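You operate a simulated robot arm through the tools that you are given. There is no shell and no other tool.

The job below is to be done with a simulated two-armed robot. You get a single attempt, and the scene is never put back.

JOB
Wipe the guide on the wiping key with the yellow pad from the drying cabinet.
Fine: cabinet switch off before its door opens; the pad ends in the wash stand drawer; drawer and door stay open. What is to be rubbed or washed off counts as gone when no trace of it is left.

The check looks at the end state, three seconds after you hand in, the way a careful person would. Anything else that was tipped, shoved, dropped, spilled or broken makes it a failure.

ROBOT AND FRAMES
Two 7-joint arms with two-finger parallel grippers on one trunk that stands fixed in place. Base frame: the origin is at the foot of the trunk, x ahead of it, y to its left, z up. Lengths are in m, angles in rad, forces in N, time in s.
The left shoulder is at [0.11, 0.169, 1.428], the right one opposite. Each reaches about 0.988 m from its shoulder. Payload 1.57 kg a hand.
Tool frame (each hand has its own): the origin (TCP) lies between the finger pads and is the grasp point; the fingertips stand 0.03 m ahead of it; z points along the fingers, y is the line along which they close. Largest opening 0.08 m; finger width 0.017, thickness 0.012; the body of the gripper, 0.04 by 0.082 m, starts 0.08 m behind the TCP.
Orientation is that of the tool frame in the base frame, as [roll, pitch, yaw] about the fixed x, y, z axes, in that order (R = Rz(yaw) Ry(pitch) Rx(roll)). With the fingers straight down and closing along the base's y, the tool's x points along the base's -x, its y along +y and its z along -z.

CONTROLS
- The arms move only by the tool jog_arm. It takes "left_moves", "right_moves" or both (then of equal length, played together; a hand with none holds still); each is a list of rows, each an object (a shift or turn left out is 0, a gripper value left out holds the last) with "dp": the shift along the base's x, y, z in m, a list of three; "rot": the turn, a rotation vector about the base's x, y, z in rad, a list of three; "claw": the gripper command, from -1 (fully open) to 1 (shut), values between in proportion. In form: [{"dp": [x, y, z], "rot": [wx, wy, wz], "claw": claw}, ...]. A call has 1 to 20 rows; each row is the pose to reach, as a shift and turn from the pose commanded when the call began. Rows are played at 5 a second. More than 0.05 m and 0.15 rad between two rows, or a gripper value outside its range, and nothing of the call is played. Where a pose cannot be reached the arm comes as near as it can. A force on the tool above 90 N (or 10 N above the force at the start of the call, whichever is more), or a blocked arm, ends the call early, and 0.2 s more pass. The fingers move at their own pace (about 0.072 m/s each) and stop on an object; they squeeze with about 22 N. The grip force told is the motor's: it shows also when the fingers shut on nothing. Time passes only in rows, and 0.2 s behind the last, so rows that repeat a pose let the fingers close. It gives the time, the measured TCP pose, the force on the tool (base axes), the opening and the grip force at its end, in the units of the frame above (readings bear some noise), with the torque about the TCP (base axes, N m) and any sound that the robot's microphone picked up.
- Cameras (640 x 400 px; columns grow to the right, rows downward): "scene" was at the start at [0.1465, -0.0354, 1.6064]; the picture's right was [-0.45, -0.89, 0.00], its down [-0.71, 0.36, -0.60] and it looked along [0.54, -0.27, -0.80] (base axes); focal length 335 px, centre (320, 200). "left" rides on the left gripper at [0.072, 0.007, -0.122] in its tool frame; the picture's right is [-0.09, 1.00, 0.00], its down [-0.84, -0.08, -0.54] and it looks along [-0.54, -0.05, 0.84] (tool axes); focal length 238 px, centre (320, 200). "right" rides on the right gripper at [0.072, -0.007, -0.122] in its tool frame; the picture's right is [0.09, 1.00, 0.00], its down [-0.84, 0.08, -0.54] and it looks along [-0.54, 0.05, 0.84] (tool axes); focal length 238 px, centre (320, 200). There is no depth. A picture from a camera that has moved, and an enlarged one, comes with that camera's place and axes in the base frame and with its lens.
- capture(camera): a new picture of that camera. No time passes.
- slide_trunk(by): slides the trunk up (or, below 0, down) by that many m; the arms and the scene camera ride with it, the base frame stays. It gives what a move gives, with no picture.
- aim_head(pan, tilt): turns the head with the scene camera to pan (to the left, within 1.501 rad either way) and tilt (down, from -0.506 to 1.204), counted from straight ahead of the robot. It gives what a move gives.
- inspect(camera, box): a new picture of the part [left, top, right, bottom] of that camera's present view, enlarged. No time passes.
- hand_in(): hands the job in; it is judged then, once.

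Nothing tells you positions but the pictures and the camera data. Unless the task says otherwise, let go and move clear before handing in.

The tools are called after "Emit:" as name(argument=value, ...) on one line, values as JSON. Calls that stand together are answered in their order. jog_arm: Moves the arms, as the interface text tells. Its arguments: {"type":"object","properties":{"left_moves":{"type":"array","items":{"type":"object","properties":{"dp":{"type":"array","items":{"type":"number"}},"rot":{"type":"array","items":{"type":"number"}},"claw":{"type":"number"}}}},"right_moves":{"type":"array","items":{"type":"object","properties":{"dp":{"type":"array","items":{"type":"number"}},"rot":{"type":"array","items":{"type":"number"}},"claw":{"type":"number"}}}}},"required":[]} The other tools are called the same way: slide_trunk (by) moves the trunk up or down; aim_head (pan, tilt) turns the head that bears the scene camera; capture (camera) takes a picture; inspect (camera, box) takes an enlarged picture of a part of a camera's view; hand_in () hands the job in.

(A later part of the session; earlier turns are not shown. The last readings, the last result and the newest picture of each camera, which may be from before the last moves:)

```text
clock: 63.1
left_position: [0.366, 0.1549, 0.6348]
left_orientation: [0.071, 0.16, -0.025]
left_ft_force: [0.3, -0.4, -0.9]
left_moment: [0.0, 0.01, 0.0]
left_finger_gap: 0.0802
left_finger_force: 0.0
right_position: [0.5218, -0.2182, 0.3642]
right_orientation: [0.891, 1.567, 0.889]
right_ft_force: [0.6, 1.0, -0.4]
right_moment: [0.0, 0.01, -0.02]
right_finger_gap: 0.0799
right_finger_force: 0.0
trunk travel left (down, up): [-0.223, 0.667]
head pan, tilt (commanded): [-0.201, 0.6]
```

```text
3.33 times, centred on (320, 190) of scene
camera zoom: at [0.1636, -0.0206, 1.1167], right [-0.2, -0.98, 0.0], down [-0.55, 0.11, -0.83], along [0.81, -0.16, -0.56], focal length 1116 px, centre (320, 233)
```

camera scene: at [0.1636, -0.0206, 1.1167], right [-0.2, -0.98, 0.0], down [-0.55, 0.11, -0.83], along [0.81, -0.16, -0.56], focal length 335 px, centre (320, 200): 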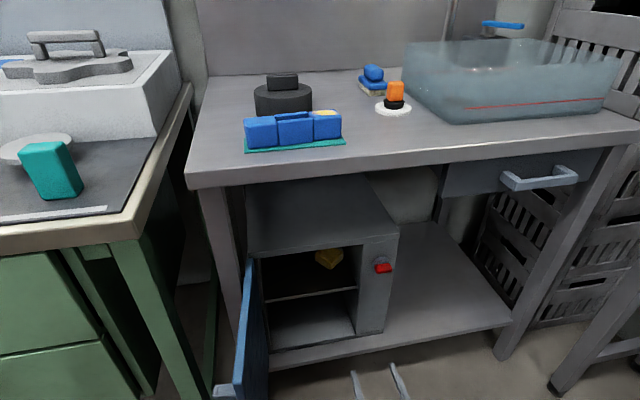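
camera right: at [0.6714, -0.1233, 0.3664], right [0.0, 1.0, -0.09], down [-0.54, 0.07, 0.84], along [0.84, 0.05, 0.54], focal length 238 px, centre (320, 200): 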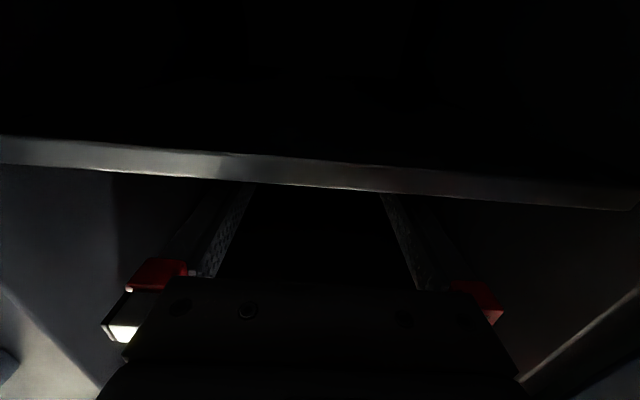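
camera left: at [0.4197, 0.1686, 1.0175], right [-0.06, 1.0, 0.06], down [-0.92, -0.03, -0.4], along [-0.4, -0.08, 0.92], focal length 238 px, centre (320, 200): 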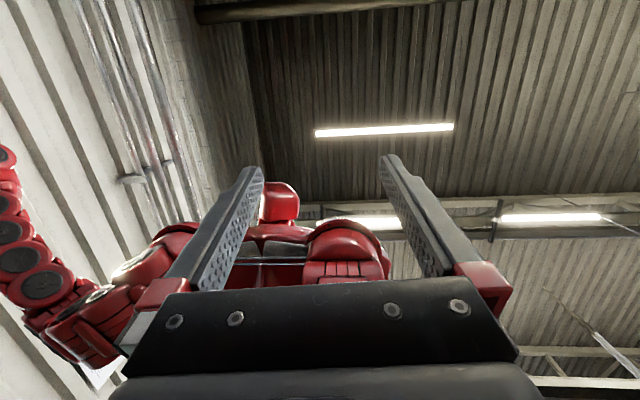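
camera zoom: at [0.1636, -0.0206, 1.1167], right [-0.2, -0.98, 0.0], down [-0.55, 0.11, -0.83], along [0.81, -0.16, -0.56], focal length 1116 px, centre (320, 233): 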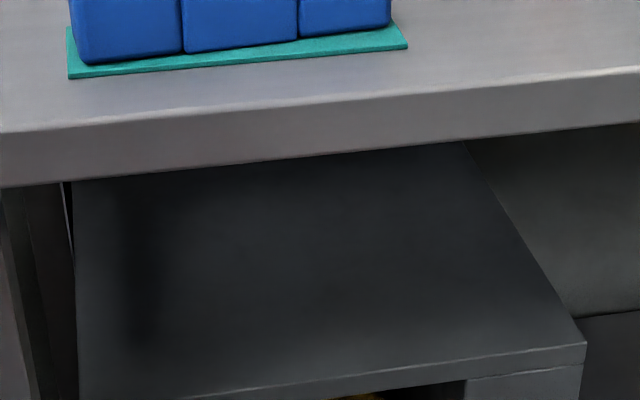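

The trunk stopped early: something blocked, probably the left arm (its pose shifted slightly). I'll look down at the left arm to see what it touches.

Emit:
aim_head(pan=0.4, tilt=1.15)

Emit:
capture(camera="scene")

Emit:
aim_head(pan=-0.3, tilt=1.15)

Emit:
capture(camera="scene")

Emit:
capture(camera="left")

```text
clock: 64.2
left_position: [0.3667, 0.1547, 0.6337]
left_orientation: [0.071, 0.16, -0.024]
left_ft_force: [0.6, 0.9, -0.2]
left_moment: [0.03, -0.01, 0.02]
left_finger_gap: 0.08
left_finger_force: 0.1
right_position: [0.5215, -0.2171, 0.3654]
right_orientation: [0.957, 1.567, 0.957]
right_ft_force: [-0.6, 1.3, 0.7]
right_moment: [-0.01, -0.01, 0.02]
right_finger_gap: 0.0801
right_finger_force: 0.1
trunk travel left (down, up): [-0.223, 0.667]
head pan, tilt (commanded): [0.4, 1.15]
```

```text
taken
camera scene: at [0.1322, 0.0201, 1.075], right [0.39, -0.92, 0.0], down [-0.84, -0.35, -0.41], along [0.38, 0.16, -0.91], focal length 335 px, centre (320, 200)
```

scene: 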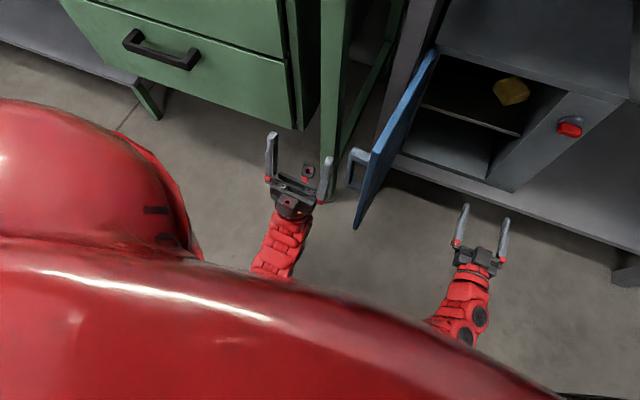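

```text
clock: 65.2
left_position: [0.3664, 0.1553, 0.6335]
left_orientation: [0.069, 0.16, -0.024]
left_ft_force: [-0.6, -0.5, 0.0]
left_moment: [-0.02, 0.02, 0.02]
left_finger_gap: 0.0799
left_finger_force: 0.1
right_position: [0.5212, -0.2174, 0.3621]
right_orientation: [1.066, 1.566, 1.066]
right_ft_force: [-0.4, 0.3, 0.0]
right_moment: [-0.01, 0.02, 0.02]
right_finger_gap: 0.0799
right_finger_force: 0.1
trunk travel left (down, up): [-0.223, 0.667]
head pan, tilt (commanded): [-0.3, 1.15]
```

```text
taken
camera scene: at [0.1345, -0.0207, 1.0749], right [-0.29, -0.96, 0.0], down [-0.87, 0.27, -0.41], along [0.39, -0.12, -0.91], focal length 335 px, centre (320, 200)
```

scene: 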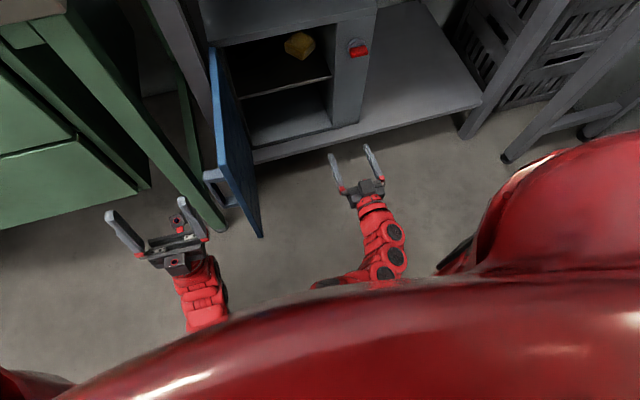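

```text
taken
camera left: at [0.4192, 0.1688, 0.5038], right [-0.06, 0.99, 0.08], down [-0.91, -0.02, -0.41], along [-0.4, -0.1, 0.91], focal length 238 px, centre (320, 200)
```

left: 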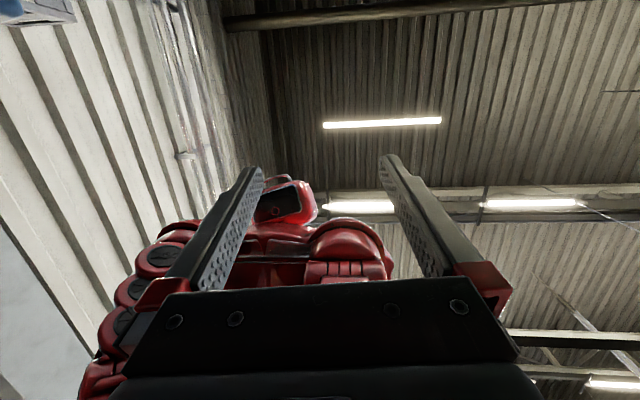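

The block seems to come from below the left arm (it got lifted ~6 mm); it may be touching the robot's own base. I'll move the left hand outward to the left, away from everything, and try lowering again.

Emit:
jog_arm(left_moves=[{"dp": [0.0, 0.03, 0.01]}, {"dp": [0.01, 0.06, 0.02]}, {"dp": [0.02, 0.1, 0.02]}, {"dp": [0.02, 0.14, 0.02]}, {"dp": [0.02, 0.18, 0.02]}, {"dp": [0.02, 0.2, 0.02]}, {"dp": [0.02, 0.2, 0.02]}])

Emit:
aim_head(pan=0.6, tilt=1.1)

Emit:
capture(camera="scene")

```text
clock: 66.8
left_position: [0.3872, 0.3568, 0.6499]
left_orientation: [0.068, 0.163, -0.023]
left_ft_force: [-0.3, -0.2, 0.6]
left_moment: [0.02, -0.04, 0.0]
left_finger_gap: 0.08
left_finger_force: 0.1
right_position: [0.5229, -0.2172, 0.3608]
right_orientation: [2.502, 1.569, 2.506]
right_ft_force: [0.5, -0.2, -0.5]
right_moment: [-0.02, -0.01, -0.05]
right_finger_gap: 0.0801
right_finger_force: 0.2
trunk travel left (down, up): [-0.223, 0.667]
head pan, tilt (commanded): [-0.3, 1.15]
```

```text
clock: 68.0
left_position: [0.3875, 0.3554, 0.6498]
left_orientation: [0.066, 0.165, -0.025]
left_ft_force: [-0.3, -0.3, 0.8]
left_moment: [0.02, 0.0, 0.01]
left_finger_gap: 0.0802
left_finger_force: 0.0
right_position: [0.5214, -0.2169, 0.361]
right_orientation: [2.535, 1.568, 2.531]
right_ft_force: [0.1, -0.1, -0.4]
right_moment: [-0.02, 0.0, 0.01]
right_finger_gap: 0.0797
right_finger_force: 0.1
trunk travel left (down, up): [-0.223, 0.667]
head pan, tilt (commanded): [0.6, 1.1]
```

```text
taken
camera scene: at [0.1325, 0.034, 1.075], right [0.56, -0.83, 0.0], down [-0.74, -0.5, -0.45], along [0.37, 0.26, -0.89], focal length 335 px, centre (320, 200)
```

scene: 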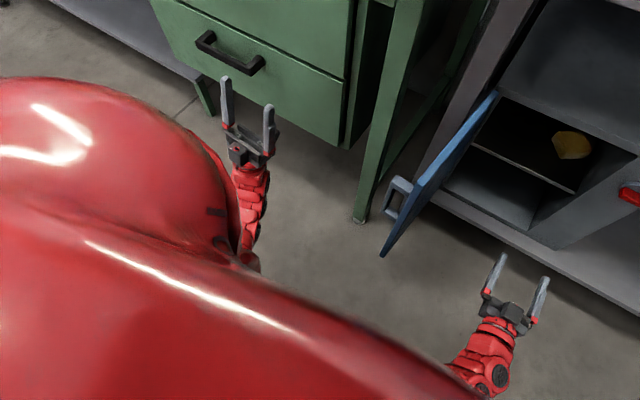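

The left hand moved out freely to (0.39, 0.36, 0.65). Now I'll lower the trunk a little further.

Emit:
slide_trunk(by=-0.05)

```text
clock: 68.9
left_position: [0.3861, 0.3549, 0.6136]
left_orientation: [0.071, 0.162, -0.026]
left_ft_force: [0.2, -0.3, 0.3]
left_moment: [-0.05, -0.01, 0.02]
left_finger_gap: 0.08
left_finger_force: 0.0
right_position: [0.5268, -0.2262, 0.3318]
right_orientation: [0.309, 1.547, 0.288]
right_ft_force: [-1.0, 1.0, 0.7]
right_moment: [-0.01, 0.04, 0.04]
right_finger_gap: 0.0802
right_finger_force: 0.1
trunk travel left (down, up): [-0.173, 0.717]
head pan, tilt (commanded): [0.6, 1.1]
```

Both hands are now displaced slightly, so the arms' elbows seem to rest on something below. I'll raise the trunk back up 5 cm to relieve that and look closely at the pad.

Emit:
slide_trunk(by=0.05)

Emit:
aim_head(pan=-0.2, tilt=0.7)

Emit:
capture(camera="scene")

Emit:
inspect(camera="scene", box=[250, 190, 390, 290])

```text
clock: 69.9
left_position: [0.3887, 0.3546, 0.6502]
left_orientation: [0.068, 0.165, -0.024]
left_ft_force: [1.2, -0.7, -0.7]
left_moment: [-0.02, -0.03, 0.02]
left_finger_gap: 0.0799
left_finger_force: 0.0
right_position: [0.5215, -0.2166, 0.3582]
right_orientation: [2.745, 1.566, 2.749]
right_ft_force: [1.0, 0.3, 0.0]
right_moment: [0.0, 0.0, 0.03]
right_finger_gap: 0.0798
right_finger_force: 0.0
trunk travel left (down, up): [-0.223, 0.667]
head pan, tilt (commanded): [0.6, 1.1]
```

```text
clock: 71.0
left_position: [0.3878, 0.3557, 0.6507]
left_orientation: [0.069, 0.164, -0.024]
left_ft_force: [-0.1, 1.2, 0.2]
left_moment: [0.0, 0.0, -0.01]
left_finger_gap: 0.0799
left_finger_force: 0.1
right_position: [0.5224, -0.2181, 0.3616]
right_orientation: [-0.63, 1.571, -0.631]
right_ft_force: [-0.2, 0.5, -0.2]
right_moment: [0.02, 0.02, 0.02]
right_finger_gap: 0.0802
right_finger_force: 0.1
trunk travel left (down, up): [-0.223, 0.667]
head pan, tilt (commanded): [-0.201, 0.7]
```

```text
taken
camera scene: at [0.1637, -0.0185, 1.1049], right [-0.2, -0.98, 0.0], down [-0.63, 0.13, -0.76], along [0.75, -0.15, -0.64], focal length 335 px, centre (320, 200)
```

scene: 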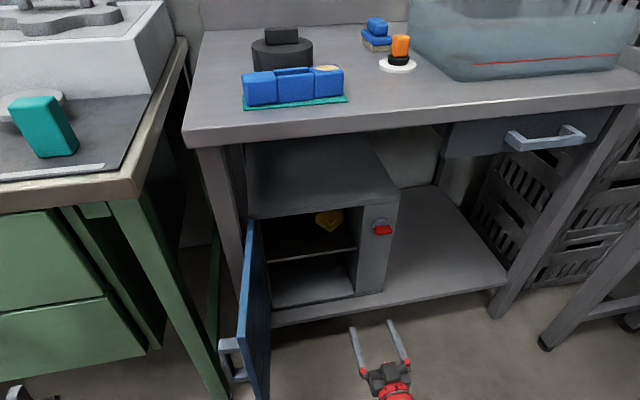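

```text
4.00 times, centred on (320, 240) of scene
camera zoom: at [0.1637, -0.0185, 1.1049], right [-0.2, -0.98, 0.0], down [-0.63, 0.13, -0.76], along [0.75, -0.15, -0.64], focal length 1339 px, centre (320, 40)
```

zoom: 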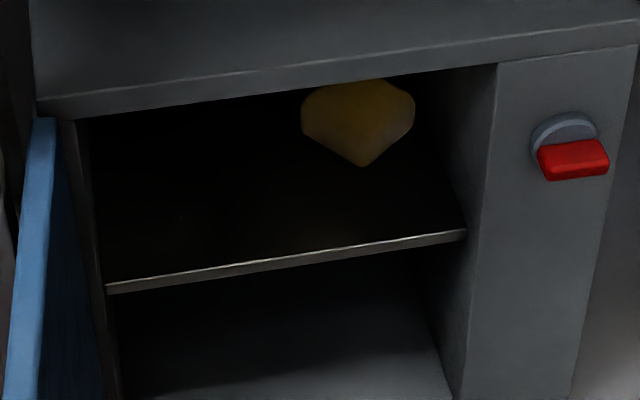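

The pad now lies with its long axis about -53°, centre near (0.867, -0.191). I'll go in with the open gripper, pitched slightly down, so the right finger turns the pad into line between the fingers. First raise the trunk 4 cm and set up in front of the opening.

Emit:
slide_trunk(by=0.04)

Emit:
jog_arm(right_moves=[{"dp": [0.02, 0.01, 0.015], "claw": -1}, {"dp": [0.05, 0.02, 0.03], "claw": -1}, {"dp": [0.08, 0.03, 0.04], "claw": -1}, {"dp": [0.11, 0.04, 0.045], "claw": -1}, {"dp": [0.14, 0.04, 0.045], "claw": -1}, {"dp": [0.14, 0.04, 0.045], "claw": -1}])

Emit:
capture(camera="scene")

Emit:
capture(camera="right")

```text
clock: 71.8
left_position: [0.3871, 0.3555, 0.6894]
left_orientation: [0.069, 0.163, -0.024]
left_ft_force: [0.6, 0.1, -0.4]
left_moment: [0.05, -0.01, 0.01]
left_finger_gap: 0.0799
left_finger_force: 0.0
right_position: [0.5235, -0.2182, 0.4009]
right_orientation: [2.649, 1.569, 2.65]
right_ft_force: [-0.2, 0.2, 0.8]
right_moment: [-0.03, 0.0, 0.0]
right_finger_gap: 0.0802
right_finger_force: 0.1
trunk travel left (down, up): [-0.263, 0.627]
head pan, tilt (commanded): [-0.201, 0.7]
```

```text
clock: 73.2
left_position: [0.3876, 0.356, 0.6905]
left_orientation: [0.07, 0.164, -0.024]
left_ft_force: [0.1, 0.2, -0.2]
left_moment: [-0.03, -0.01, 0.03]
left_finger_gap: 0.0799
left_finger_force: 0.0
right_position: [0.662, -0.1774, 0.4451]
right_orientation: [2.314, 1.568, 2.315]
right_ft_force: [-0.8, -0.6, -0.3]
right_moment: [-0.01, -0.01, -0.02]
right_finger_gap: 0.08
right_finger_force: 0.0
trunk travel left (down, up): [-0.263, 0.627]
head pan, tilt (commanded): [-0.201, 0.7]
```

```text
taken
camera scene: at [0.1638, -0.0186, 1.145], right [-0.2, -0.98, 0.0], down [-0.63, 0.13, -0.76], along [0.75, -0.15, -0.64], focal length 335 px, centre (320, 200)
```

scene: 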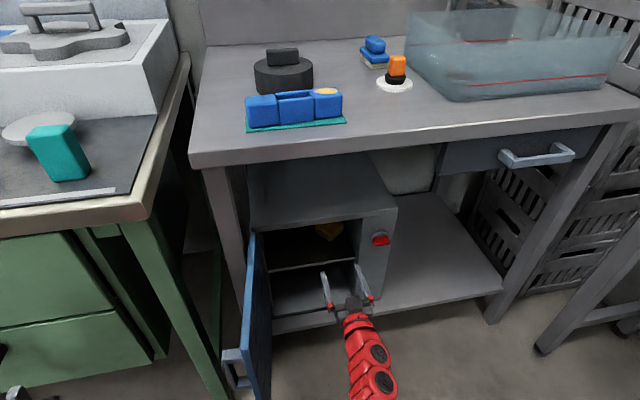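

```text
taken
camera right: at [0.5419, -0.183, 0.3731], right [0.0, 1.0, -0.09], down [-0.54, 0.08, 0.84], along [0.84, 0.05, 0.54], focal length 238 px, centre (320, 200)
```

right: 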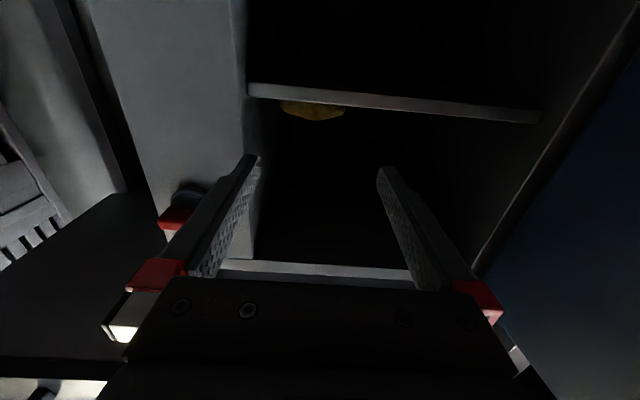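

Hand in front at (0.66, -0.177, 0.445). Zooming in on the pad once more from this camera.

Emit:
inspect(camera="right", box=[240, 70, 400, 170])

Emit:
inspect(camera="scene", box=[250, 190, 410, 310])

```text
4.00 times, centred on (320, 120) of right
camera zoom: at [0.5419, -0.183, 0.3731], right [0.0, 1.0, -0.09], down [-0.54, 0.08, 0.84], along [0.84, 0.05, 0.54], focal length 953 px, centre (320, 520)
```

zoom: 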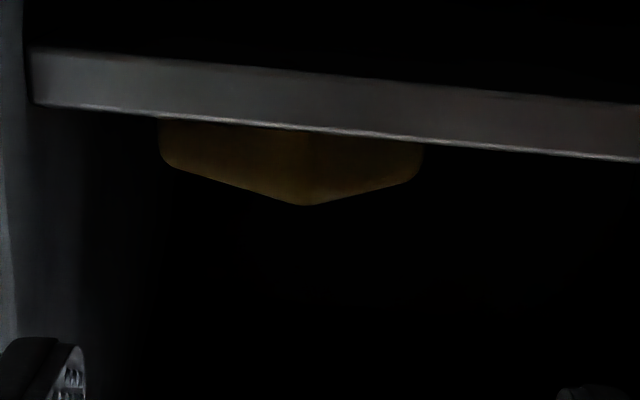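

```text
3.33 times, centred on (330, 250) of scene
camera zoom: at [0.1638, -0.0186, 1.145], right [-0.2, -0.98, 0.0], down [-0.63, 0.13, -0.76], along [0.75, -0.15, -0.64], focal length 1116 px, centre (287, 33)
```

zoom: 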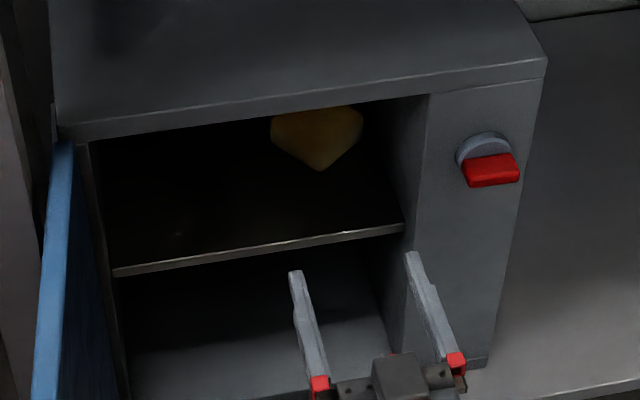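

Corners match my estimate. I'll advance with a gradual downward pitch, stopping just short of contact.

Emit:
jog_arm(right_moves=[{"dp": [0.04, 0.0024, 0.003], "rot": [0, 0.05, 0], "claw": -1}, {"dp": [0.08, 0.0024, 0.003], "rot": [0, 0.12, 0], "claw": -1}, {"dp": [0.11, 0.0024, 0.001], "rot": [0, 0.2, 0], "claw": -1}, {"dp": [0.135, 0.0024, -0.003], "rot": [0, 0.28, 0], "claw": -1}, {"dp": [0.15, 0.0024, -0.005], "rot": [0, 0.34, 0], "claw": -1}, {"dp": [0.15, 0.0024, -0.005], "rot": [0, 0.34, 0], "claw": -1}])

Emit:
inspect(camera="scene", box=[250, 190, 410, 310])

```text
clock: 74.6
left_position: [0.3872, 0.3554, 0.6896]
left_orientation: [0.07, 0.164, -0.027]
left_ft_force: [0.6, 0.0, 0.8]
left_moment: [0.0, -0.01, -0.05]
left_finger_gap: 0.0803
left_finger_force: 0.0
right_position: [0.8126, -0.1763, 0.4412]
right_orientation: [3.141, 1.228, 3.136]
right_ft_force: [0.1, -0.4, 0.4]
right_moment: [0.0, 0.0, -0.01]
right_finger_gap: 0.0801
right_finger_force: 0.1
right hand out of reach, approached as far as the arm can: row 5
trunk travel left (down, up): [-0.263, 0.627]
head pan, tilt (commanded): [-0.201, 0.7]
```

```text
3.33 times, centred on (330, 250) of scene
camera zoom: at [0.1637, -0.019, 1.145], right [-0.2, -0.98, 0.0], down [-0.63, 0.13, -0.76], along [0.75, -0.15, -0.64], focal length 1116 px, centre (287, 33)
```

zoom: 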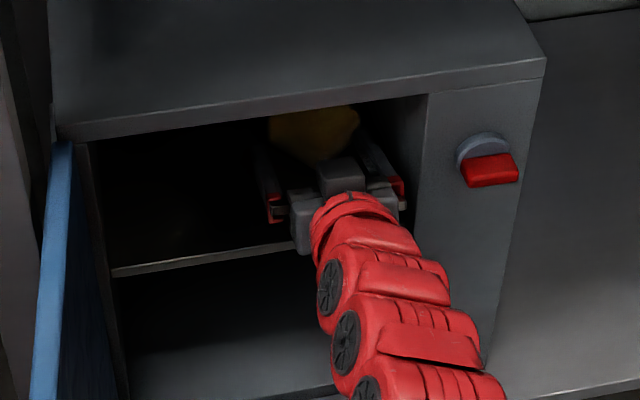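

The hand is in at (0.813, -0.176, 0.441) and the pad looks to be between the fingers. Zooming in to verify.

Emit:
inspect(camera="scene", box=[300, 205, 370, 255])

Emit:
capture(camera="right")

```text
8.00 times, centred on (335, 230) of scene
camera zoom: at [0.1637, -0.019, 1.145], right [-0.2, -0.98, 0.0], down [-0.63, 0.13, -0.76], along [0.75, -0.15, -0.64], focal length 2678 px, centre (200, -40)
```

zoom: 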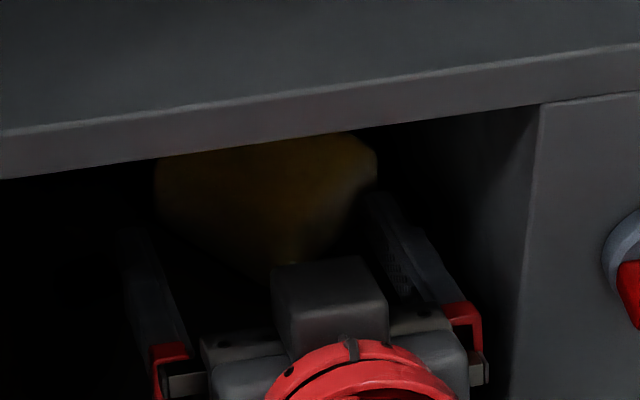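

```text
taken
camera right: at [0.6745, -0.1816, 0.4139], right [-0.03, 1.0, -0.09], down [-0.23, 0.08, 0.97], along [0.97, 0.05, 0.23], focal length 238 px, centre (320, 200)
```

right: 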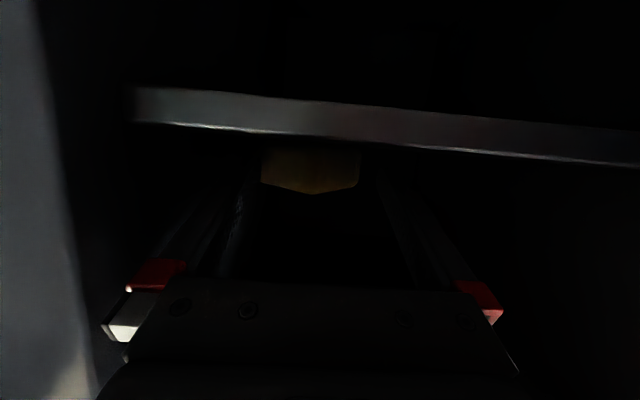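

The pad sits between the fingertips. I'll push forward slowly 4 cm so the right finger turns it in.

Emit:
jog_arm(right_moves=[{"dp": [0.01, 0.001, -0.001], "rot": [0, 0.02, 0], "claw": -1}, {"dp": [0.02, 0.001, -0.002], "rot": [0, 0.04, 0], "claw": -1}, {"dp": [0.03, 0.001, -0.002], "rot": [0, 0.06, 0], "claw": -1}, {"dp": [0.04, 0.001, -0.002], "rot": [0, 0.06, 0], "claw": -1}, {"dp": [0.04, 0.001, -0.002], "rot": [0, 0.06, 0], "claw": -1}])

Emit:
inspect(camera="scene", box=[300, 205, 370, 255])

Emit:
capture(camera="right")

```text
clock: 75.8
left_position: [0.3869, 0.3562, 0.6907]
left_orientation: [0.068, 0.163, -0.024]
left_ft_force: [0.7, -0.3, 0.3]
left_moment: [0.0, -0.01, -0.01]
left_finger_gap: 0.08
left_finger_force: 0.1
right_position: [0.8517, -0.1739, 0.4384]
right_orientation: [3.137, 1.167, 3.138]
right_ft_force: [0.2, -0.3, -0.4]
right_moment: [0.03, 0.01, -0.01]
right_finger_gap: 0.0797
right_finger_force: 0.0
trunk travel left (down, up): [-0.263, 0.627]
head pan, tilt (commanded): [-0.201, 0.7]
```

```text
8.00 times, centred on (335, 230) of scene
camera zoom: at [0.1638, -0.0186, 1.145], right [-0.2, -0.98, 0.0], down [-0.63, 0.13, -0.76], along [0.75, -0.15, -0.64], focal length 2678 px, centre (200, -40)
```

zoom: 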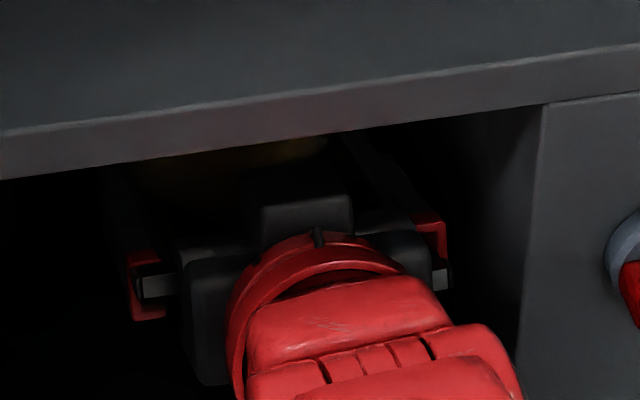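

```text
taken
camera right: at [0.7134, -0.18, 0.4201], right [-0.04, 1.0, -0.08], down [-0.17, 0.08, 0.98], along [0.98, 0.05, 0.17], focal length 238 px, centre (320, 200)
```

right: 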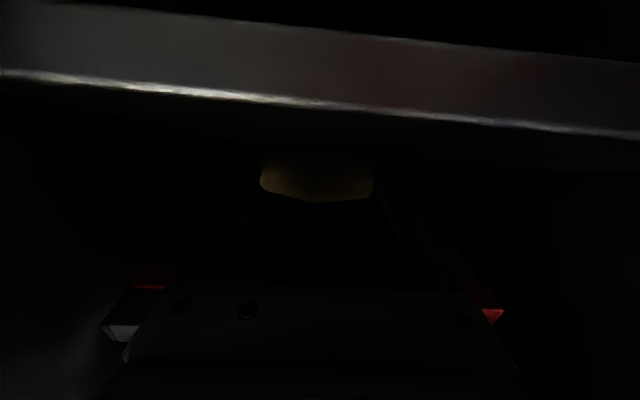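

Zooming in to judge the pad's position between the fingers.

Emit:
inspect(camera="right", box=[220, 130, 420, 260])

Emit:
inspect(camera="scene", box=[305, 210, 355, 245])

```text
3.08 times, centred on (320, 195) of right
camera zoom: at [0.7134, -0.18, 0.4201], right [-0.04, 1.0, -0.08], down [-0.17, 0.08, 0.98], along [0.98, 0.05, 0.17], focal length 733 px, centre (320, 215)
```

zoom: 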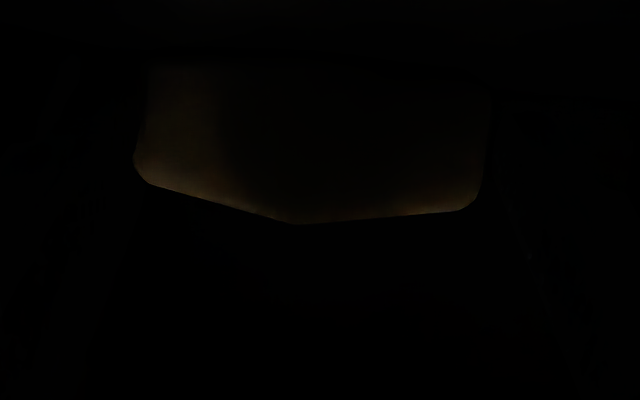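

```text
11.43 times, centred on (330, 228) of scene
camera zoom: at [0.1638, -0.0186, 1.145], right [-0.2, -0.98, 0.0], down [-0.63, 0.13, -0.76], along [0.75, -0.15, -0.64], focal length 3826 px, centre (206, -114)
```

zoom: 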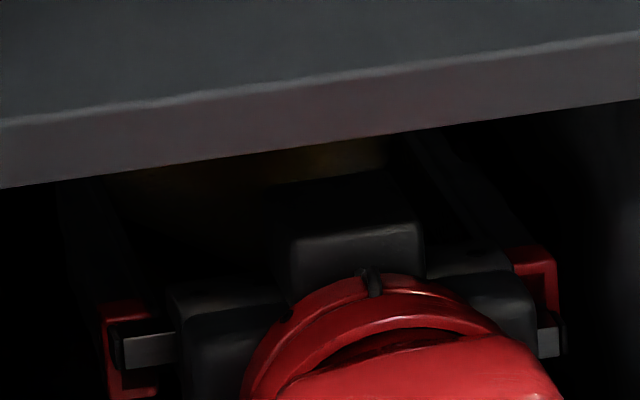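

The pad moved back 3 cm but stayed diamond-shaped, touched by both fingers. I'll back off slightly, shift left 1.3 cm so only the right finger touches, and push again to turn it.

Emit:
jog_arm(right_moves=[{"dp": [-0.012, 0.0, 0], "claw": -1}, {"dp": [-0.012, 0.013, 0], "claw": -1}, {"dp": [0.0, 0.013, 0], "claw": -1}, {"dp": [0.01, 0.013, 0], "claw": -1}, {"dp": [0.02, 0.013, 0], "claw": -1}, {"dp": [0.027, 0.013, 0], "claw": -1}, {"dp": [0.027, 0.013, 0], "claw": -1}])

Emit:
inspect(camera="right", box=[220, 130, 420, 260])

```text
clock: 77.4
left_position: [0.3874, 0.356, 0.6904]
left_orientation: [0.067, 0.163, -0.025]
left_ft_force: [0.5, 0.7, -0.6]
left_moment: [0.02, -0.01, 0.01]
left_finger_gap: 0.0801
left_finger_force: 0.0
right_position: [0.8801, -0.1608, 0.4395]
right_orientation: [3.135, 1.17, 3.137]
right_ft_force: [-0.4, -0.3, -0.9]
right_moment: [-0.02, -0.03, -0.01]
right_finger_gap: 0.0802
right_finger_force: 0.0
trunk travel left (down, up): [-0.263, 0.627]
head pan, tilt (commanded): [-0.201, 0.7]
```

```text
3.08 times, centred on (320, 195) of right
camera zoom: at [0.7406, -0.1673, 0.4202], right [-0.04, 1.0, -0.08], down [-0.17, 0.08, 0.98], along [0.98, 0.05, 0.17], focal length 733 px, centre (320, 215)
```

zoom: 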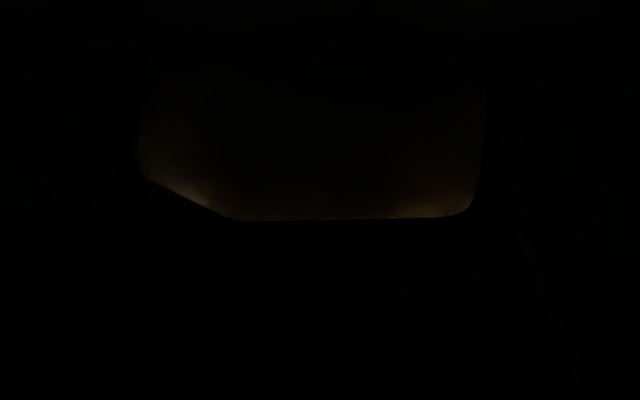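

The pad has turned further in line (front face now ~28° off). I'll push another 2 cm so it slips between the fingers.

Emit:
jog_arm(right_moves=[{"dp": [0.008, 0.002, 0], "claw": -1}, {"dp": [0.016, 0.003, 0], "claw": -1}, {"dp": [0.022, 0.003, 0], "claw": -1}, {"dp": [0.022, 0.003, 0], "claw": -1}])

Emit:
inspect(camera="right", box=[220, 130, 420, 260])

```text
clock: 78.4
left_position: [0.3876, 0.357, 0.6909]
left_orientation: [0.069, 0.164, -0.024]
left_ft_force: [-0.2, 0.1, -0.2]
left_moment: [0.01, 0.01, 0.02]
left_finger_gap: 0.08
left_finger_force: 0.0
right_position: [0.8917, -0.1583, 0.4509]
right_orientation: [3.136, 1.168, 3.136]
right_ft_force: [-0.1, -0.7, 0.3]
right_moment: [-0.02, 0.02, 0.0]
right_finger_gap: 0.08
right_finger_force: 0.2
right hand out of reach, approached as far as the arm can: row 1, 2, 3, 4
trunk travel left (down, up): [-0.263, 0.627]
head pan, tilt (commanded): [-0.201, 0.7]
```

```text
3.08 times, centred on (320, 195) of right
camera zoom: at [0.7532, -0.1645, 0.4318], right [-0.04, 1.0, -0.08], down [-0.17, 0.08, 0.98], along [0.98, 0.05, 0.17], focal length 733 px, centre (320, 215)
```

zoom: 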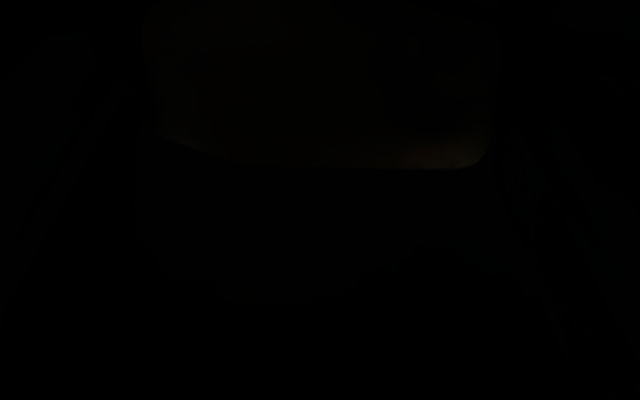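

The arm is at its reach limit, with the pad nearly in line but 2 cm too deep. I'll back off inside the cabinet, raise the hand a bit, stretch the left arm out to the side, and lower the trunk 5 cm for more reach.

Emit:
jog_arm(right_moves=[{"dp": [-0.03, 0, 0], "claw": -1}, {"dp": [-0.06, 0, 0.01], "rot": [0, -0.05, 0], "claw": -1}, {"dp": [-0.09, 0, 0.03], "rot": [0, -0.1, 0], "claw": -1}, {"dp": [-0.1, 0, 0.045], "rot": [0, -0.15, 0], "claw": -1}, {"dp": [-0.1, 0, 0.045], "rot": [0, -0.15, 0], "claw": -1}])

Emit:
jog_arm(left_moves=[{"dp": [-0.02, 0.035, 0.01]}, {"dp": [-0.035, 0.07, 0.02]}, {"dp": [-0.05, 0.11, 0.03]}, {"dp": [-0.07, 0.15, 0.035]}, {"dp": [-0.09, 0.19, 0.04]}, {"dp": [-0.11, 0.23, 0.05]}, {"dp": [-0.125, 0.265, 0.055]}, {"dp": [-0.14, 0.3, 0.06]}, {"dp": [-0.14, 0.3, 0.06]}])

Emit:
inspect(camera="scene", box=[250, 190, 410, 310])

```text
clock: 78.8
left_position: [0.3859, 0.3557, 0.6913]
left_orientation: [0.067, 0.163, -0.026]
left_ft_force: [0.8, 0.4, 0.9]
left_moment: [0.03, 0.0, 0.02]
left_finger_gap: 0.0803
left_finger_force: 0.0
right_position: [0.8759, -0.1607, 0.4335]
right_orientation: [3.139, 1.134, 3.137]
right_ft_force: [-3.9, -1.3, 12.4]
right_moment: [-0.08, -0.21, 0.33]
right_finger_gap: 0.0794
right_finger_force: 0.2
trunk travel left (down, up): [-0.263, 0.627]
head pan, tilt (commanded): [-0.201, 0.7]
stopped in row 1 (right hand): the force on the tool passed its limit at 137 N (the readings are from after the stop); the commanded pose is now the measured one
```

```text
clock: 80.8
left_position: [0.2458, 0.6464, 0.7639]
left_orientation: [0.068, 0.158, -0.027]
left_ft_force: [-0.2, -0.8, 0.0]
left_moment: [0.02, 0.0, 0.03]
left_finger_gap: 0.0798
left_finger_force: 0.0
left hand out of reach, approached as far as the arm can: row 8, 9
right_position: [0.8732, -0.1606, 0.4333]
right_orientation: [3.14, 1.129, 3.135]
right_ft_force: [0.1, -3.7, 36.0]
right_moment: [-0.55, -0.87, -0.3]
right_finger_gap: 0.08
right_finger_force: 0.0
trunk travel left (down, up): [-0.263, 0.627]
head pan, tilt (commanded): [-0.201, 0.7]
```

```text
3.33 times, centred on (330, 250) of scene
camera zoom: at [0.1586, -0.0178, 1.1459], right [-0.2, -0.98, 0.0], down [-0.63, 0.13, -0.77], along [0.75, -0.15, -0.64], focal length 1116 px, centre (287, 33)
```

zoom: 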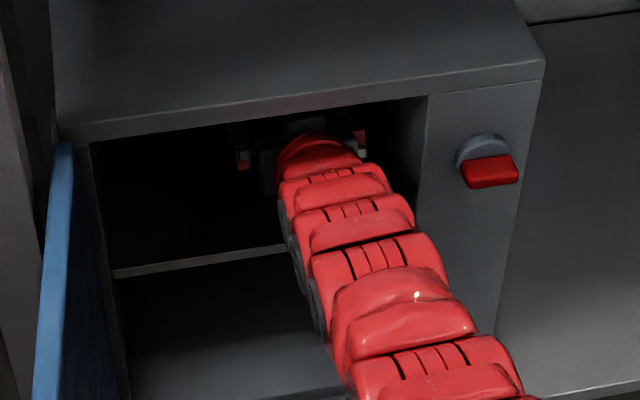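

The fingertips came down onto the shelf as the arm left its limit (36 N upward now). I'll lift the hand slightly right away, then back off.

Emit:
jog_arm(right_moves=[{"dp": [0, 0, 0.01], "claw": -1}, {"dp": [-0.01, 0, 0.016], "claw": -1}, {"dp": [-0.01, 0, 0.016], "claw": -1}])

Emit:
inspect(camera="right", box=[220, 130, 420, 260])

```text
clock: 81.6
left_position: [0.248, 0.6466, 0.7629]
left_orientation: [0.068, 0.165, -0.025]
left_ft_force: [-0.4, -0.2, -0.4]
left_moment: [0.01, 0.0, 0.0]
left_finger_gap: 0.0799
left_finger_force: 0.0
right_position: [0.8633, -0.1597, 0.4426]
right_orientation: [3.14, 1.118, 3.133]
right_ft_force: [-0.6, -0.4, 0.1]
right_moment: [0.02, 0.0, -0.02]
right_finger_gap: 0.08
right_finger_force: 0.1
trunk travel left (down, up): [-0.263, 0.627]
head pan, tilt (commanded): [-0.201, 0.7]
```

```text
3.08 times, centred on (320, 195) of right
camera zoom: at [0.7237, -0.1654, 0.4301], right [-0.04, 1.0, -0.08], down [-0.12, 0.08, 0.99], along [0.99, 0.05, 0.12], focal length 733 px, centre (320, 215)
```

zoom: 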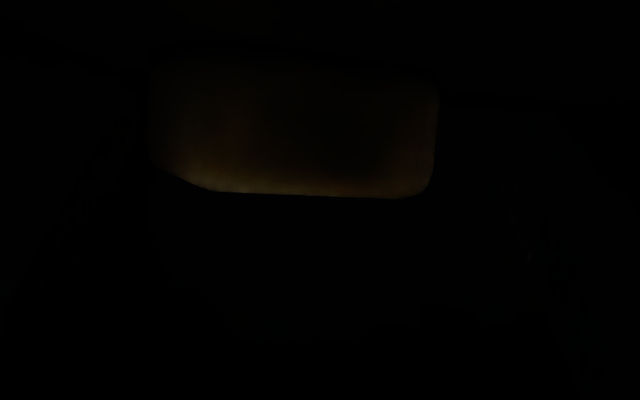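

Force is relieved. Now backing off to x ≈ 0.80 and raising the hand to z ≈ 0.50 inside the opening before lowering the trunk.

Emit:
jog_arm(right_moves=[{"dp": [-0.02, 0, 0.01], "rot": [0, -0.05, 0], "claw": -1}, {"dp": [-0.04, 0, 0.025], "rot": [0, -0.1, 0], "claw": -1}, {"dp": [-0.055, 0, 0.04], "rot": [0, -0.15, 0], "claw": -1}, {"dp": [-0.06, 0, 0.05], "rot": [0, -0.2, 0], "claw": -1}, {"dp": [-0.06, 0, 0.05], "rot": [0, -0.2, 0], "claw": -1}])

Emit:
slide_trunk(by=-0.03)

Emit:
capture(camera="scene")

```text
clock: 82.8
left_position: [0.2481, 0.6454, 0.7623]
left_orientation: [0.067, 0.164, -0.024]
left_ft_force: [-0.6, -0.3, 0.1]
left_moment: [-0.01, -0.01, 0.0]
left_finger_gap: 0.0799
left_finger_force: 0.1
right_position: [0.804, -0.1606, 0.4933]
right_orientation: [3.133, 1.324, 3.131]
right_ft_force: [-0.4, 0.6, 0.1]
right_moment: [0.0, 0.0, 0.02]
right_finger_gap: 0.08
right_finger_force: 0.1
trunk travel left (down, up): [-0.263, 0.627]
head pan, tilt (commanded): [-0.201, 0.7]
```

```text
clock: 83.5
left_position: [0.2485, 0.6441, 0.7335]
left_orientation: [0.069, 0.165, -0.025]
left_ft_force: [-0.8, -0.3, -0.2]
left_moment: [0.0, 0.0, -0.01]
left_finger_gap: 0.0801
left_finger_force: 0.0
right_position: [0.8044, -0.1602, 0.4638]
right_orientation: [3.134, 1.322, 3.132]
right_ft_force: [-0.3, 0.7, 0.3]
right_moment: [-0.04, -0.01, -0.03]
right_finger_gap: 0.0799
right_finger_force: 0.1
trunk travel left (down, up): [-0.233, 0.657]
head pan, tilt (commanded): [-0.201, 0.7]
```

```text
taken
camera scene: at [0.1635, -0.0186, 1.115], right [-0.2, -0.98, 0.0], down [-0.63, 0.13, -0.77], along [0.75, -0.15, -0.64], focal length 335 px, centre (320, 200)
```

scene: 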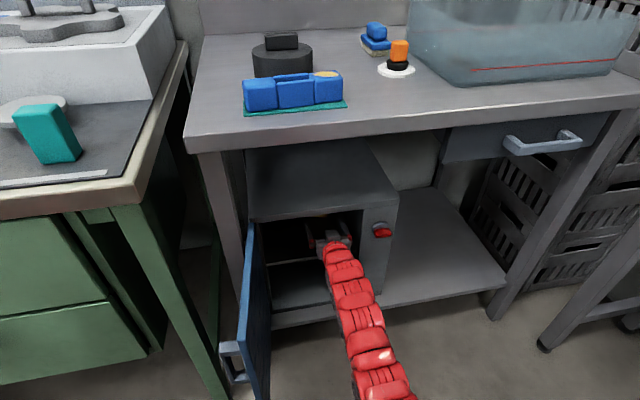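

No block this time. I'll repeat: raise the hand 3 cm, lower the trunk another 4 cm.

Emit:
jog_arm(right_moves=[{"dp": [0, 0, 0.015], "claw": -1}, {"dp": [0, 0, 0.03], "claw": -1}, {"dp": [0, 0, 0.03], "claw": -1}])

Emit:
slide_trunk(by=-0.04)

Emit:
capture(camera="right")

Emit:
inspect(camera="right", box=[220, 100, 420, 230])

```text
clock: 84.3
left_position: [0.2483, 0.6454, 0.7322]
left_orientation: [0.066, 0.164, -0.024]
left_ft_force: [-0.3, -0.2, 0.1]
left_moment: [-0.03, 0.03, -0.03]
left_finger_gap: 0.08
left_finger_force: 0.0
right_position: [0.804, -0.1605, 0.4932]
right_orientation: [3.134, 1.324, 3.132]
right_ft_force: [1.1, 0.5, -0.4]
right_moment: [-0.01, 0.0, 0.05]
right_finger_gap: 0.0798
right_finger_force: 0.0
trunk travel left (down, up): [-0.233, 0.657]
head pan, tilt (commanded): [-0.201, 0.7]
```

```text
clock: 85.1
left_position: [0.2477, 0.6455, 0.6931]
left_orientation: [0.068, 0.164, -0.024]
left_ft_force: [-0.6, -0.8, 0.3]
left_moment: [0.0, 0.0, 0.01]
left_finger_gap: 0.0799
left_finger_force: 0.0
right_position: [0.8041, -0.1596, 0.4537]
right_orientation: [3.131, 1.322, 3.13]
right_ft_force: [0.4, 0.4, 0.9]
right_moment: [-0.03, -0.01, 0.01]
right_finger_gap: 0.08
right_finger_force: 0.1
trunk travel left (down, up): [-0.193, 0.697]
head pan, tilt (commanded): [-0.201, 0.7]
```

```text
taken
camera right: at [0.6697, -0.166, 0.4137], right [-0.02, 1.0, -0.09], down [-0.32, 0.08, 0.94], along [0.95, 0.05, 0.32], focal length 238 px, centre (320, 200)
```

right: 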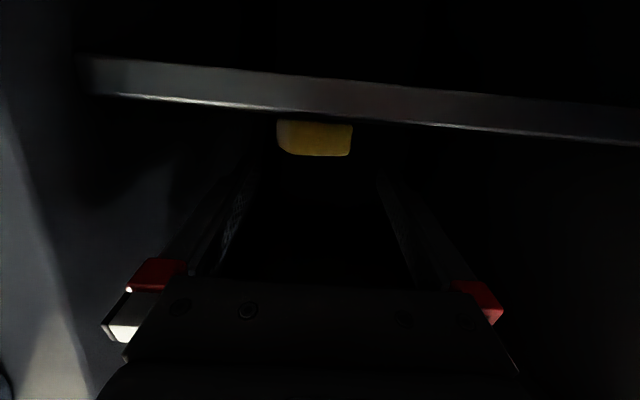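

```text
3.08 times, centred on (320, 165) of right
camera zoom: at [0.6697, -0.166, 0.4137], right [-0.02, 1.0, -0.09], down [-0.32, 0.08, 0.94], along [0.95, 0.05, 0.32], focal length 733 px, centre (320, 308)
```

zoom: 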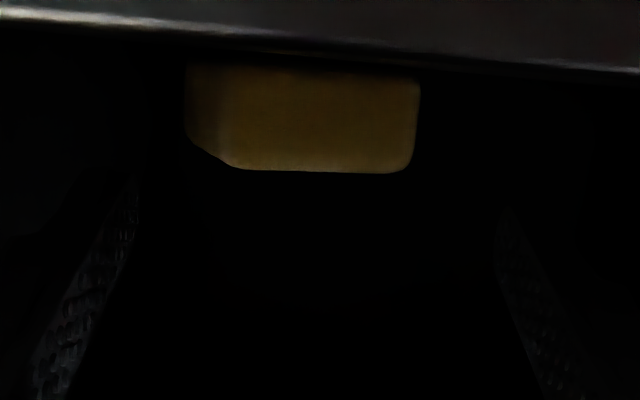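

From here the pad's front face is clearly 65 mm wide, turned about 24°, centre near (0.938, -0.165). I'll approach aligned with it (yaw ≈ -0.4). First lower the trunk 5 cm more with the hand raised to compensate.

Emit:
jog_arm(right_moves=[{"dp": [0, 0.01, 0.02], "claw": -1}, {"dp": [0, 0.02, 0.04], "claw": -1}, {"dp": [0, 0.02, 0.04], "claw": -1}])

Emit:
slide_trunk(by=-0.05)

Emit:
inspect(camera="right", box=[220, 100, 420, 230])

```text
clock: 85.9
left_position: [0.2487, 0.6458, 0.6917]
left_orientation: [0.069, 0.164, -0.024]
left_ft_force: [0.0, -0.1, 1.3]
left_moment: [-0.03, 0.0, 0.02]
left_finger_gap: 0.0798
left_finger_force: 0.0
right_position: [0.8045, -0.141, 0.4924]
right_orientation: [3.135, 1.324, 3.132]
right_ft_force: [0.3, 0.8, 0.1]
right_moment: [0.0, 0.02, -0.01]
right_finger_gap: 0.0798
right_finger_force: 0.1
trunk travel left (down, up): [-0.193, 0.697]
head pan, tilt (commanded): [-0.201, 0.7]
```

```text
clock: 86.9
left_position: [0.2483, 0.6467, 0.6424]
left_orientation: [0.068, 0.165, -0.024]
left_ft_force: [0.3, -0.3, 0.1]
left_moment: [0.01, 0.03, -0.01]
left_finger_gap: 0.0797
left_finger_force: 0.0
right_position: [0.805, -0.1402, 0.4428]
right_orientation: [3.132, 1.322, 3.132]
right_ft_force: [-0.2, -0.5, 0.0]
right_moment: [0.01, 0.03, -0.03]
right_finger_gap: 0.08
right_finger_force: 0.0
trunk travel left (down, up): [-0.143, 0.747]
head pan, tilt (commanded): [-0.201, 0.7]
```

```text
3.08 times, centred on (320, 165) of right
camera zoom: at [0.6697, -0.1458, 0.4028], right [-0.02, 1.0, -0.09], down [-0.32, 0.08, 0.94], along [0.95, 0.05, 0.32], focal length 733 px, centre (320, 308)
```

zoom: 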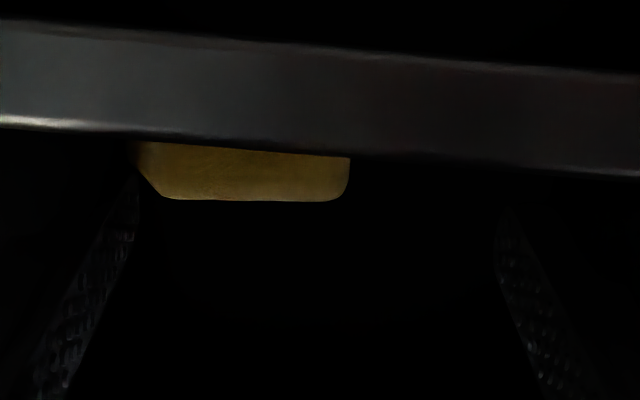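

The trunk is now 5 cm lower without block. I'll yaw the hand to -0.385 in line with the pad, just short of it, and check the alignment.

Emit:
jog_arm(right_moves=[{"dp": [0.015, 0.003, 0.002], "rot": [0.005, 0.03, -0.1], "claw": -1}, {"dp": [0.03, 0.006, 0.001], "rot": [0.01, 0.06, -0.2], "claw": -1}, {"dp": [0.04, 0.008, 0.0], "rot": [0.015, 0.08, -0.3], "claw": -1}, {"dp": [0.045, 0.009, -0.002], "rot": [0.019, 0.1, -0.385], "claw": -1}, {"dp": [0.045, 0.009, -0.002], "rot": [0.019, 0.1, -0.385], "claw": -1}])

Emit:
inspect(camera="right", box=[220, 100, 420, 230])

Emit:
capture(camera="right")

```text
clock: 88.1
left_position: [0.2488, 0.645, 0.6428]
left_orientation: [0.068, 0.163, -0.024]
left_ft_force: [-0.4, -0.5, -0.5]
left_moment: [-0.05, 0.03, 0.01]
left_finger_gap: 0.0801
left_finger_force: 0.0
right_position: [0.8492, -0.1314, 0.4412]
right_orientation: [3.139, 1.223, 2.748]
right_ft_force: [-0.5, 0.9, -0.4]
right_moment: [-0.03, 0.0, -0.02]
right_finger_gap: 0.0798
right_finger_force: 0.1
trunk travel left (down, up): [-0.143, 0.747]
head pan, tilt (commanded): [-0.201, 0.7]
```

```text
3.08 times, centred on (320, 165) of right
camera zoom: at [0.7192, -0.0839, 0.4147], right [0.35, 0.93, -0.09], down [-0.18, 0.16, 0.97], along [0.92, -0.32, 0.22], focal length 733 px, centre (320, 308)
```

zoom: 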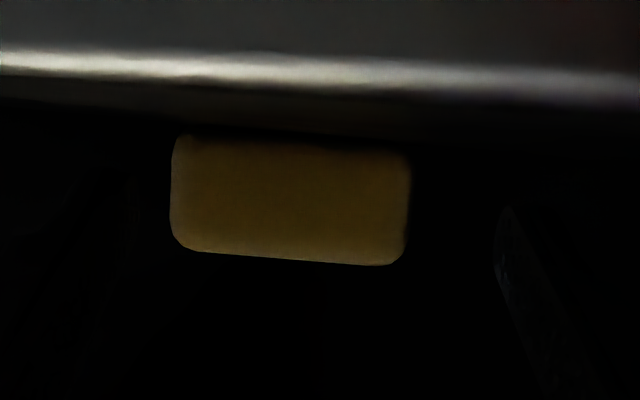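

```text
taken
camera right: at [0.7192, -0.0839, 0.4147], right [0.35, 0.93, -0.09], down [-0.18, 0.16, 0.97], along [0.92, -0.32, 0.22], focal length 238 px, centre (320, 200)
```

right: 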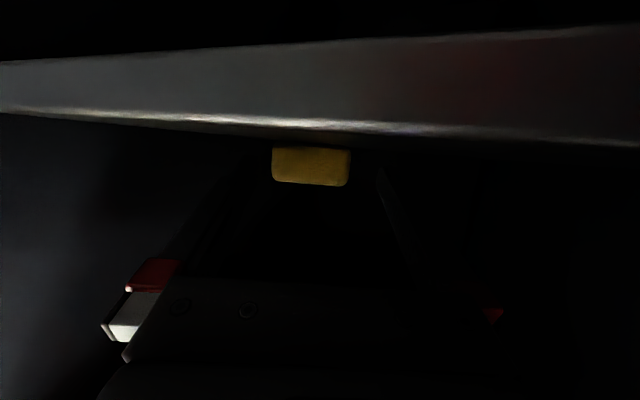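

The pad is now square to the hand, just 6 mm right of its axis. I'll shift right 6 mm and advance about 7 cm so the fingers straddle its front 3 cm.

Emit:
jog_arm(right_moves=[{"dp": [-0.0023, -0.0056, 0], "claw": -1}, {"dp": [0.0116, -0.0112, -0.001], "claw": -1}, {"dp": [0.0255, -0.0169, -0.002], "claw": -1}, {"dp": [0.0394, -0.0225, -0.003], "claw": -1}, {"dp": [0.051, -0.0272, -0.003], "claw": -1}, {"dp": [0.0621, -0.0317, -0.003], "claw": -1}, {"dp": [0.0621, -0.0317, -0.003], "claw": -1}])

Emit:
inspect(camera="right", box=[200, 120, 440, 280])

```text
clock: 89.1
left_position: [0.2438, 0.6454, 0.6439]
left_orientation: [0.069, 0.157, -0.024]
left_ft_force: [-0.6, 0.2, -0.6]
left_moment: [-0.01, -0.01, 0.0]
left_finger_gap: 0.0802
left_finger_force: 0.1
right_position: [0.8783, -0.1484, 0.4333]
right_orientation: [-3.098, 1.205, 2.794]
right_ft_force: [-98.9, -2.4, 31.5]
right_moment: [1.66, 7.2, 5.9]
right_finger_gap: 0.0802
right_finger_force: 0.0
trunk travel left (down, up): [-0.143, 0.747]
head pan, tilt (commanded): [-0.201, 0.7]
stopped in row 4 (right hand): the force on the tool passed its limit at 122 N (the readings are from after the stop); the commanded pose is now the measured one
```

```text
2.50 times, centred on (320, 200) of right
camera zoom: at [0.7474, -0.1011, 0.4094], right [0.35, 0.93, -0.1], down [-0.16, 0.16, 0.97], along [0.93, -0.32, 0.2], focal length 596 px, centre (320, 200)
```

zoom: 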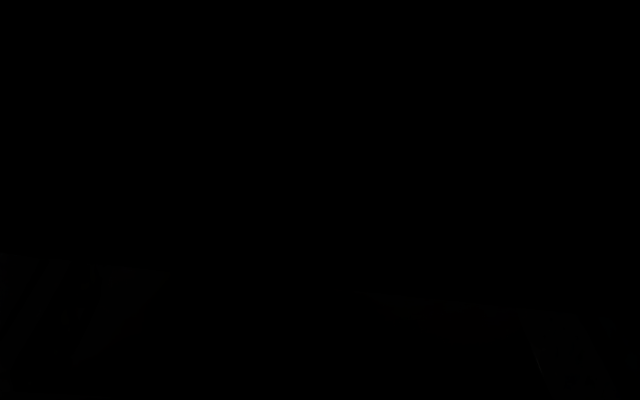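

The hand stopped with ~100 N against it: the camera under the gripper has hit the shelf's front edge. I'll back straight out to relieve it.

Emit:
jog_arm(right_moves=[{"dp": [-0.012, 0.005, 0.004], "claw": -1}, {"dp": [-0.03, 0.012, 0.008], "claw": -1}, {"dp": [-0.05, 0.015, 0.01], "claw": -1}, {"dp": [-0.05, 0.015, 0.01], "claw": -1}])

Emit:
inspect(camera="right", box=[200, 80, 440, 240])

Emit:
capture(camera="scene")

```text
clock: 90.1
left_position: [0.2486, 0.6452, 0.6424]
left_orientation: [0.068, 0.165, -0.025]
left_ft_force: [0.3, -0.1, -0.2]
left_moment: [-0.01, 0.01, 0.01]
left_finger_gap: 0.08
left_finger_force: 0.1
right_position: [0.8315, -0.1334, 0.4384]
right_orientation: [-3.115, 1.205, 2.784]
right_ft_force: [-0.8, -0.2, -0.3]
right_moment: [0.03, 0.01, 0.01]
right_finger_gap: 0.0801
right_finger_force: 0.1
trunk travel left (down, up): [-0.143, 0.747]
head pan, tilt (commanded): [-0.201, 0.7]
```

```text
2.50 times, centred on (320, 160) of right
camera zoom: at [0.7015, -0.0863, 0.4151], right [0.34, 0.93, -0.1], down [-0.16, 0.16, 0.97], along [0.93, -0.32, 0.2], focal length 596 px, centre (320, 300)
```

zoom: 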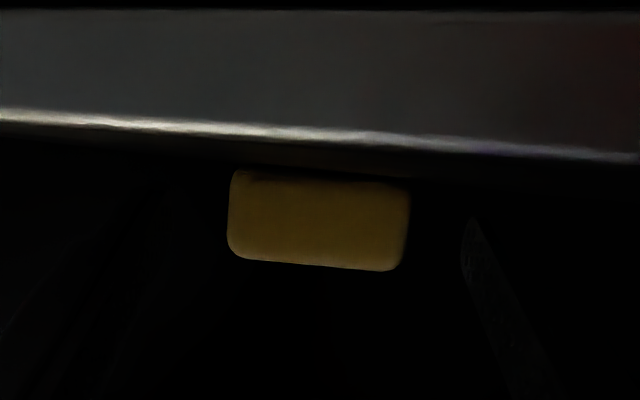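

```text
taken
camera scene: at [0.1638, -0.0185, 1.025], right [-0.2, -0.98, 0.0], down [-0.63, 0.13, -0.76], along [0.75, -0.15, -0.64], focal length 335 px, centre (320, 200)
```

scene: 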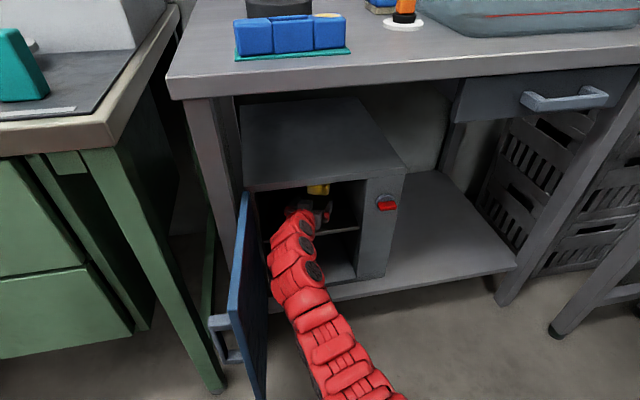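

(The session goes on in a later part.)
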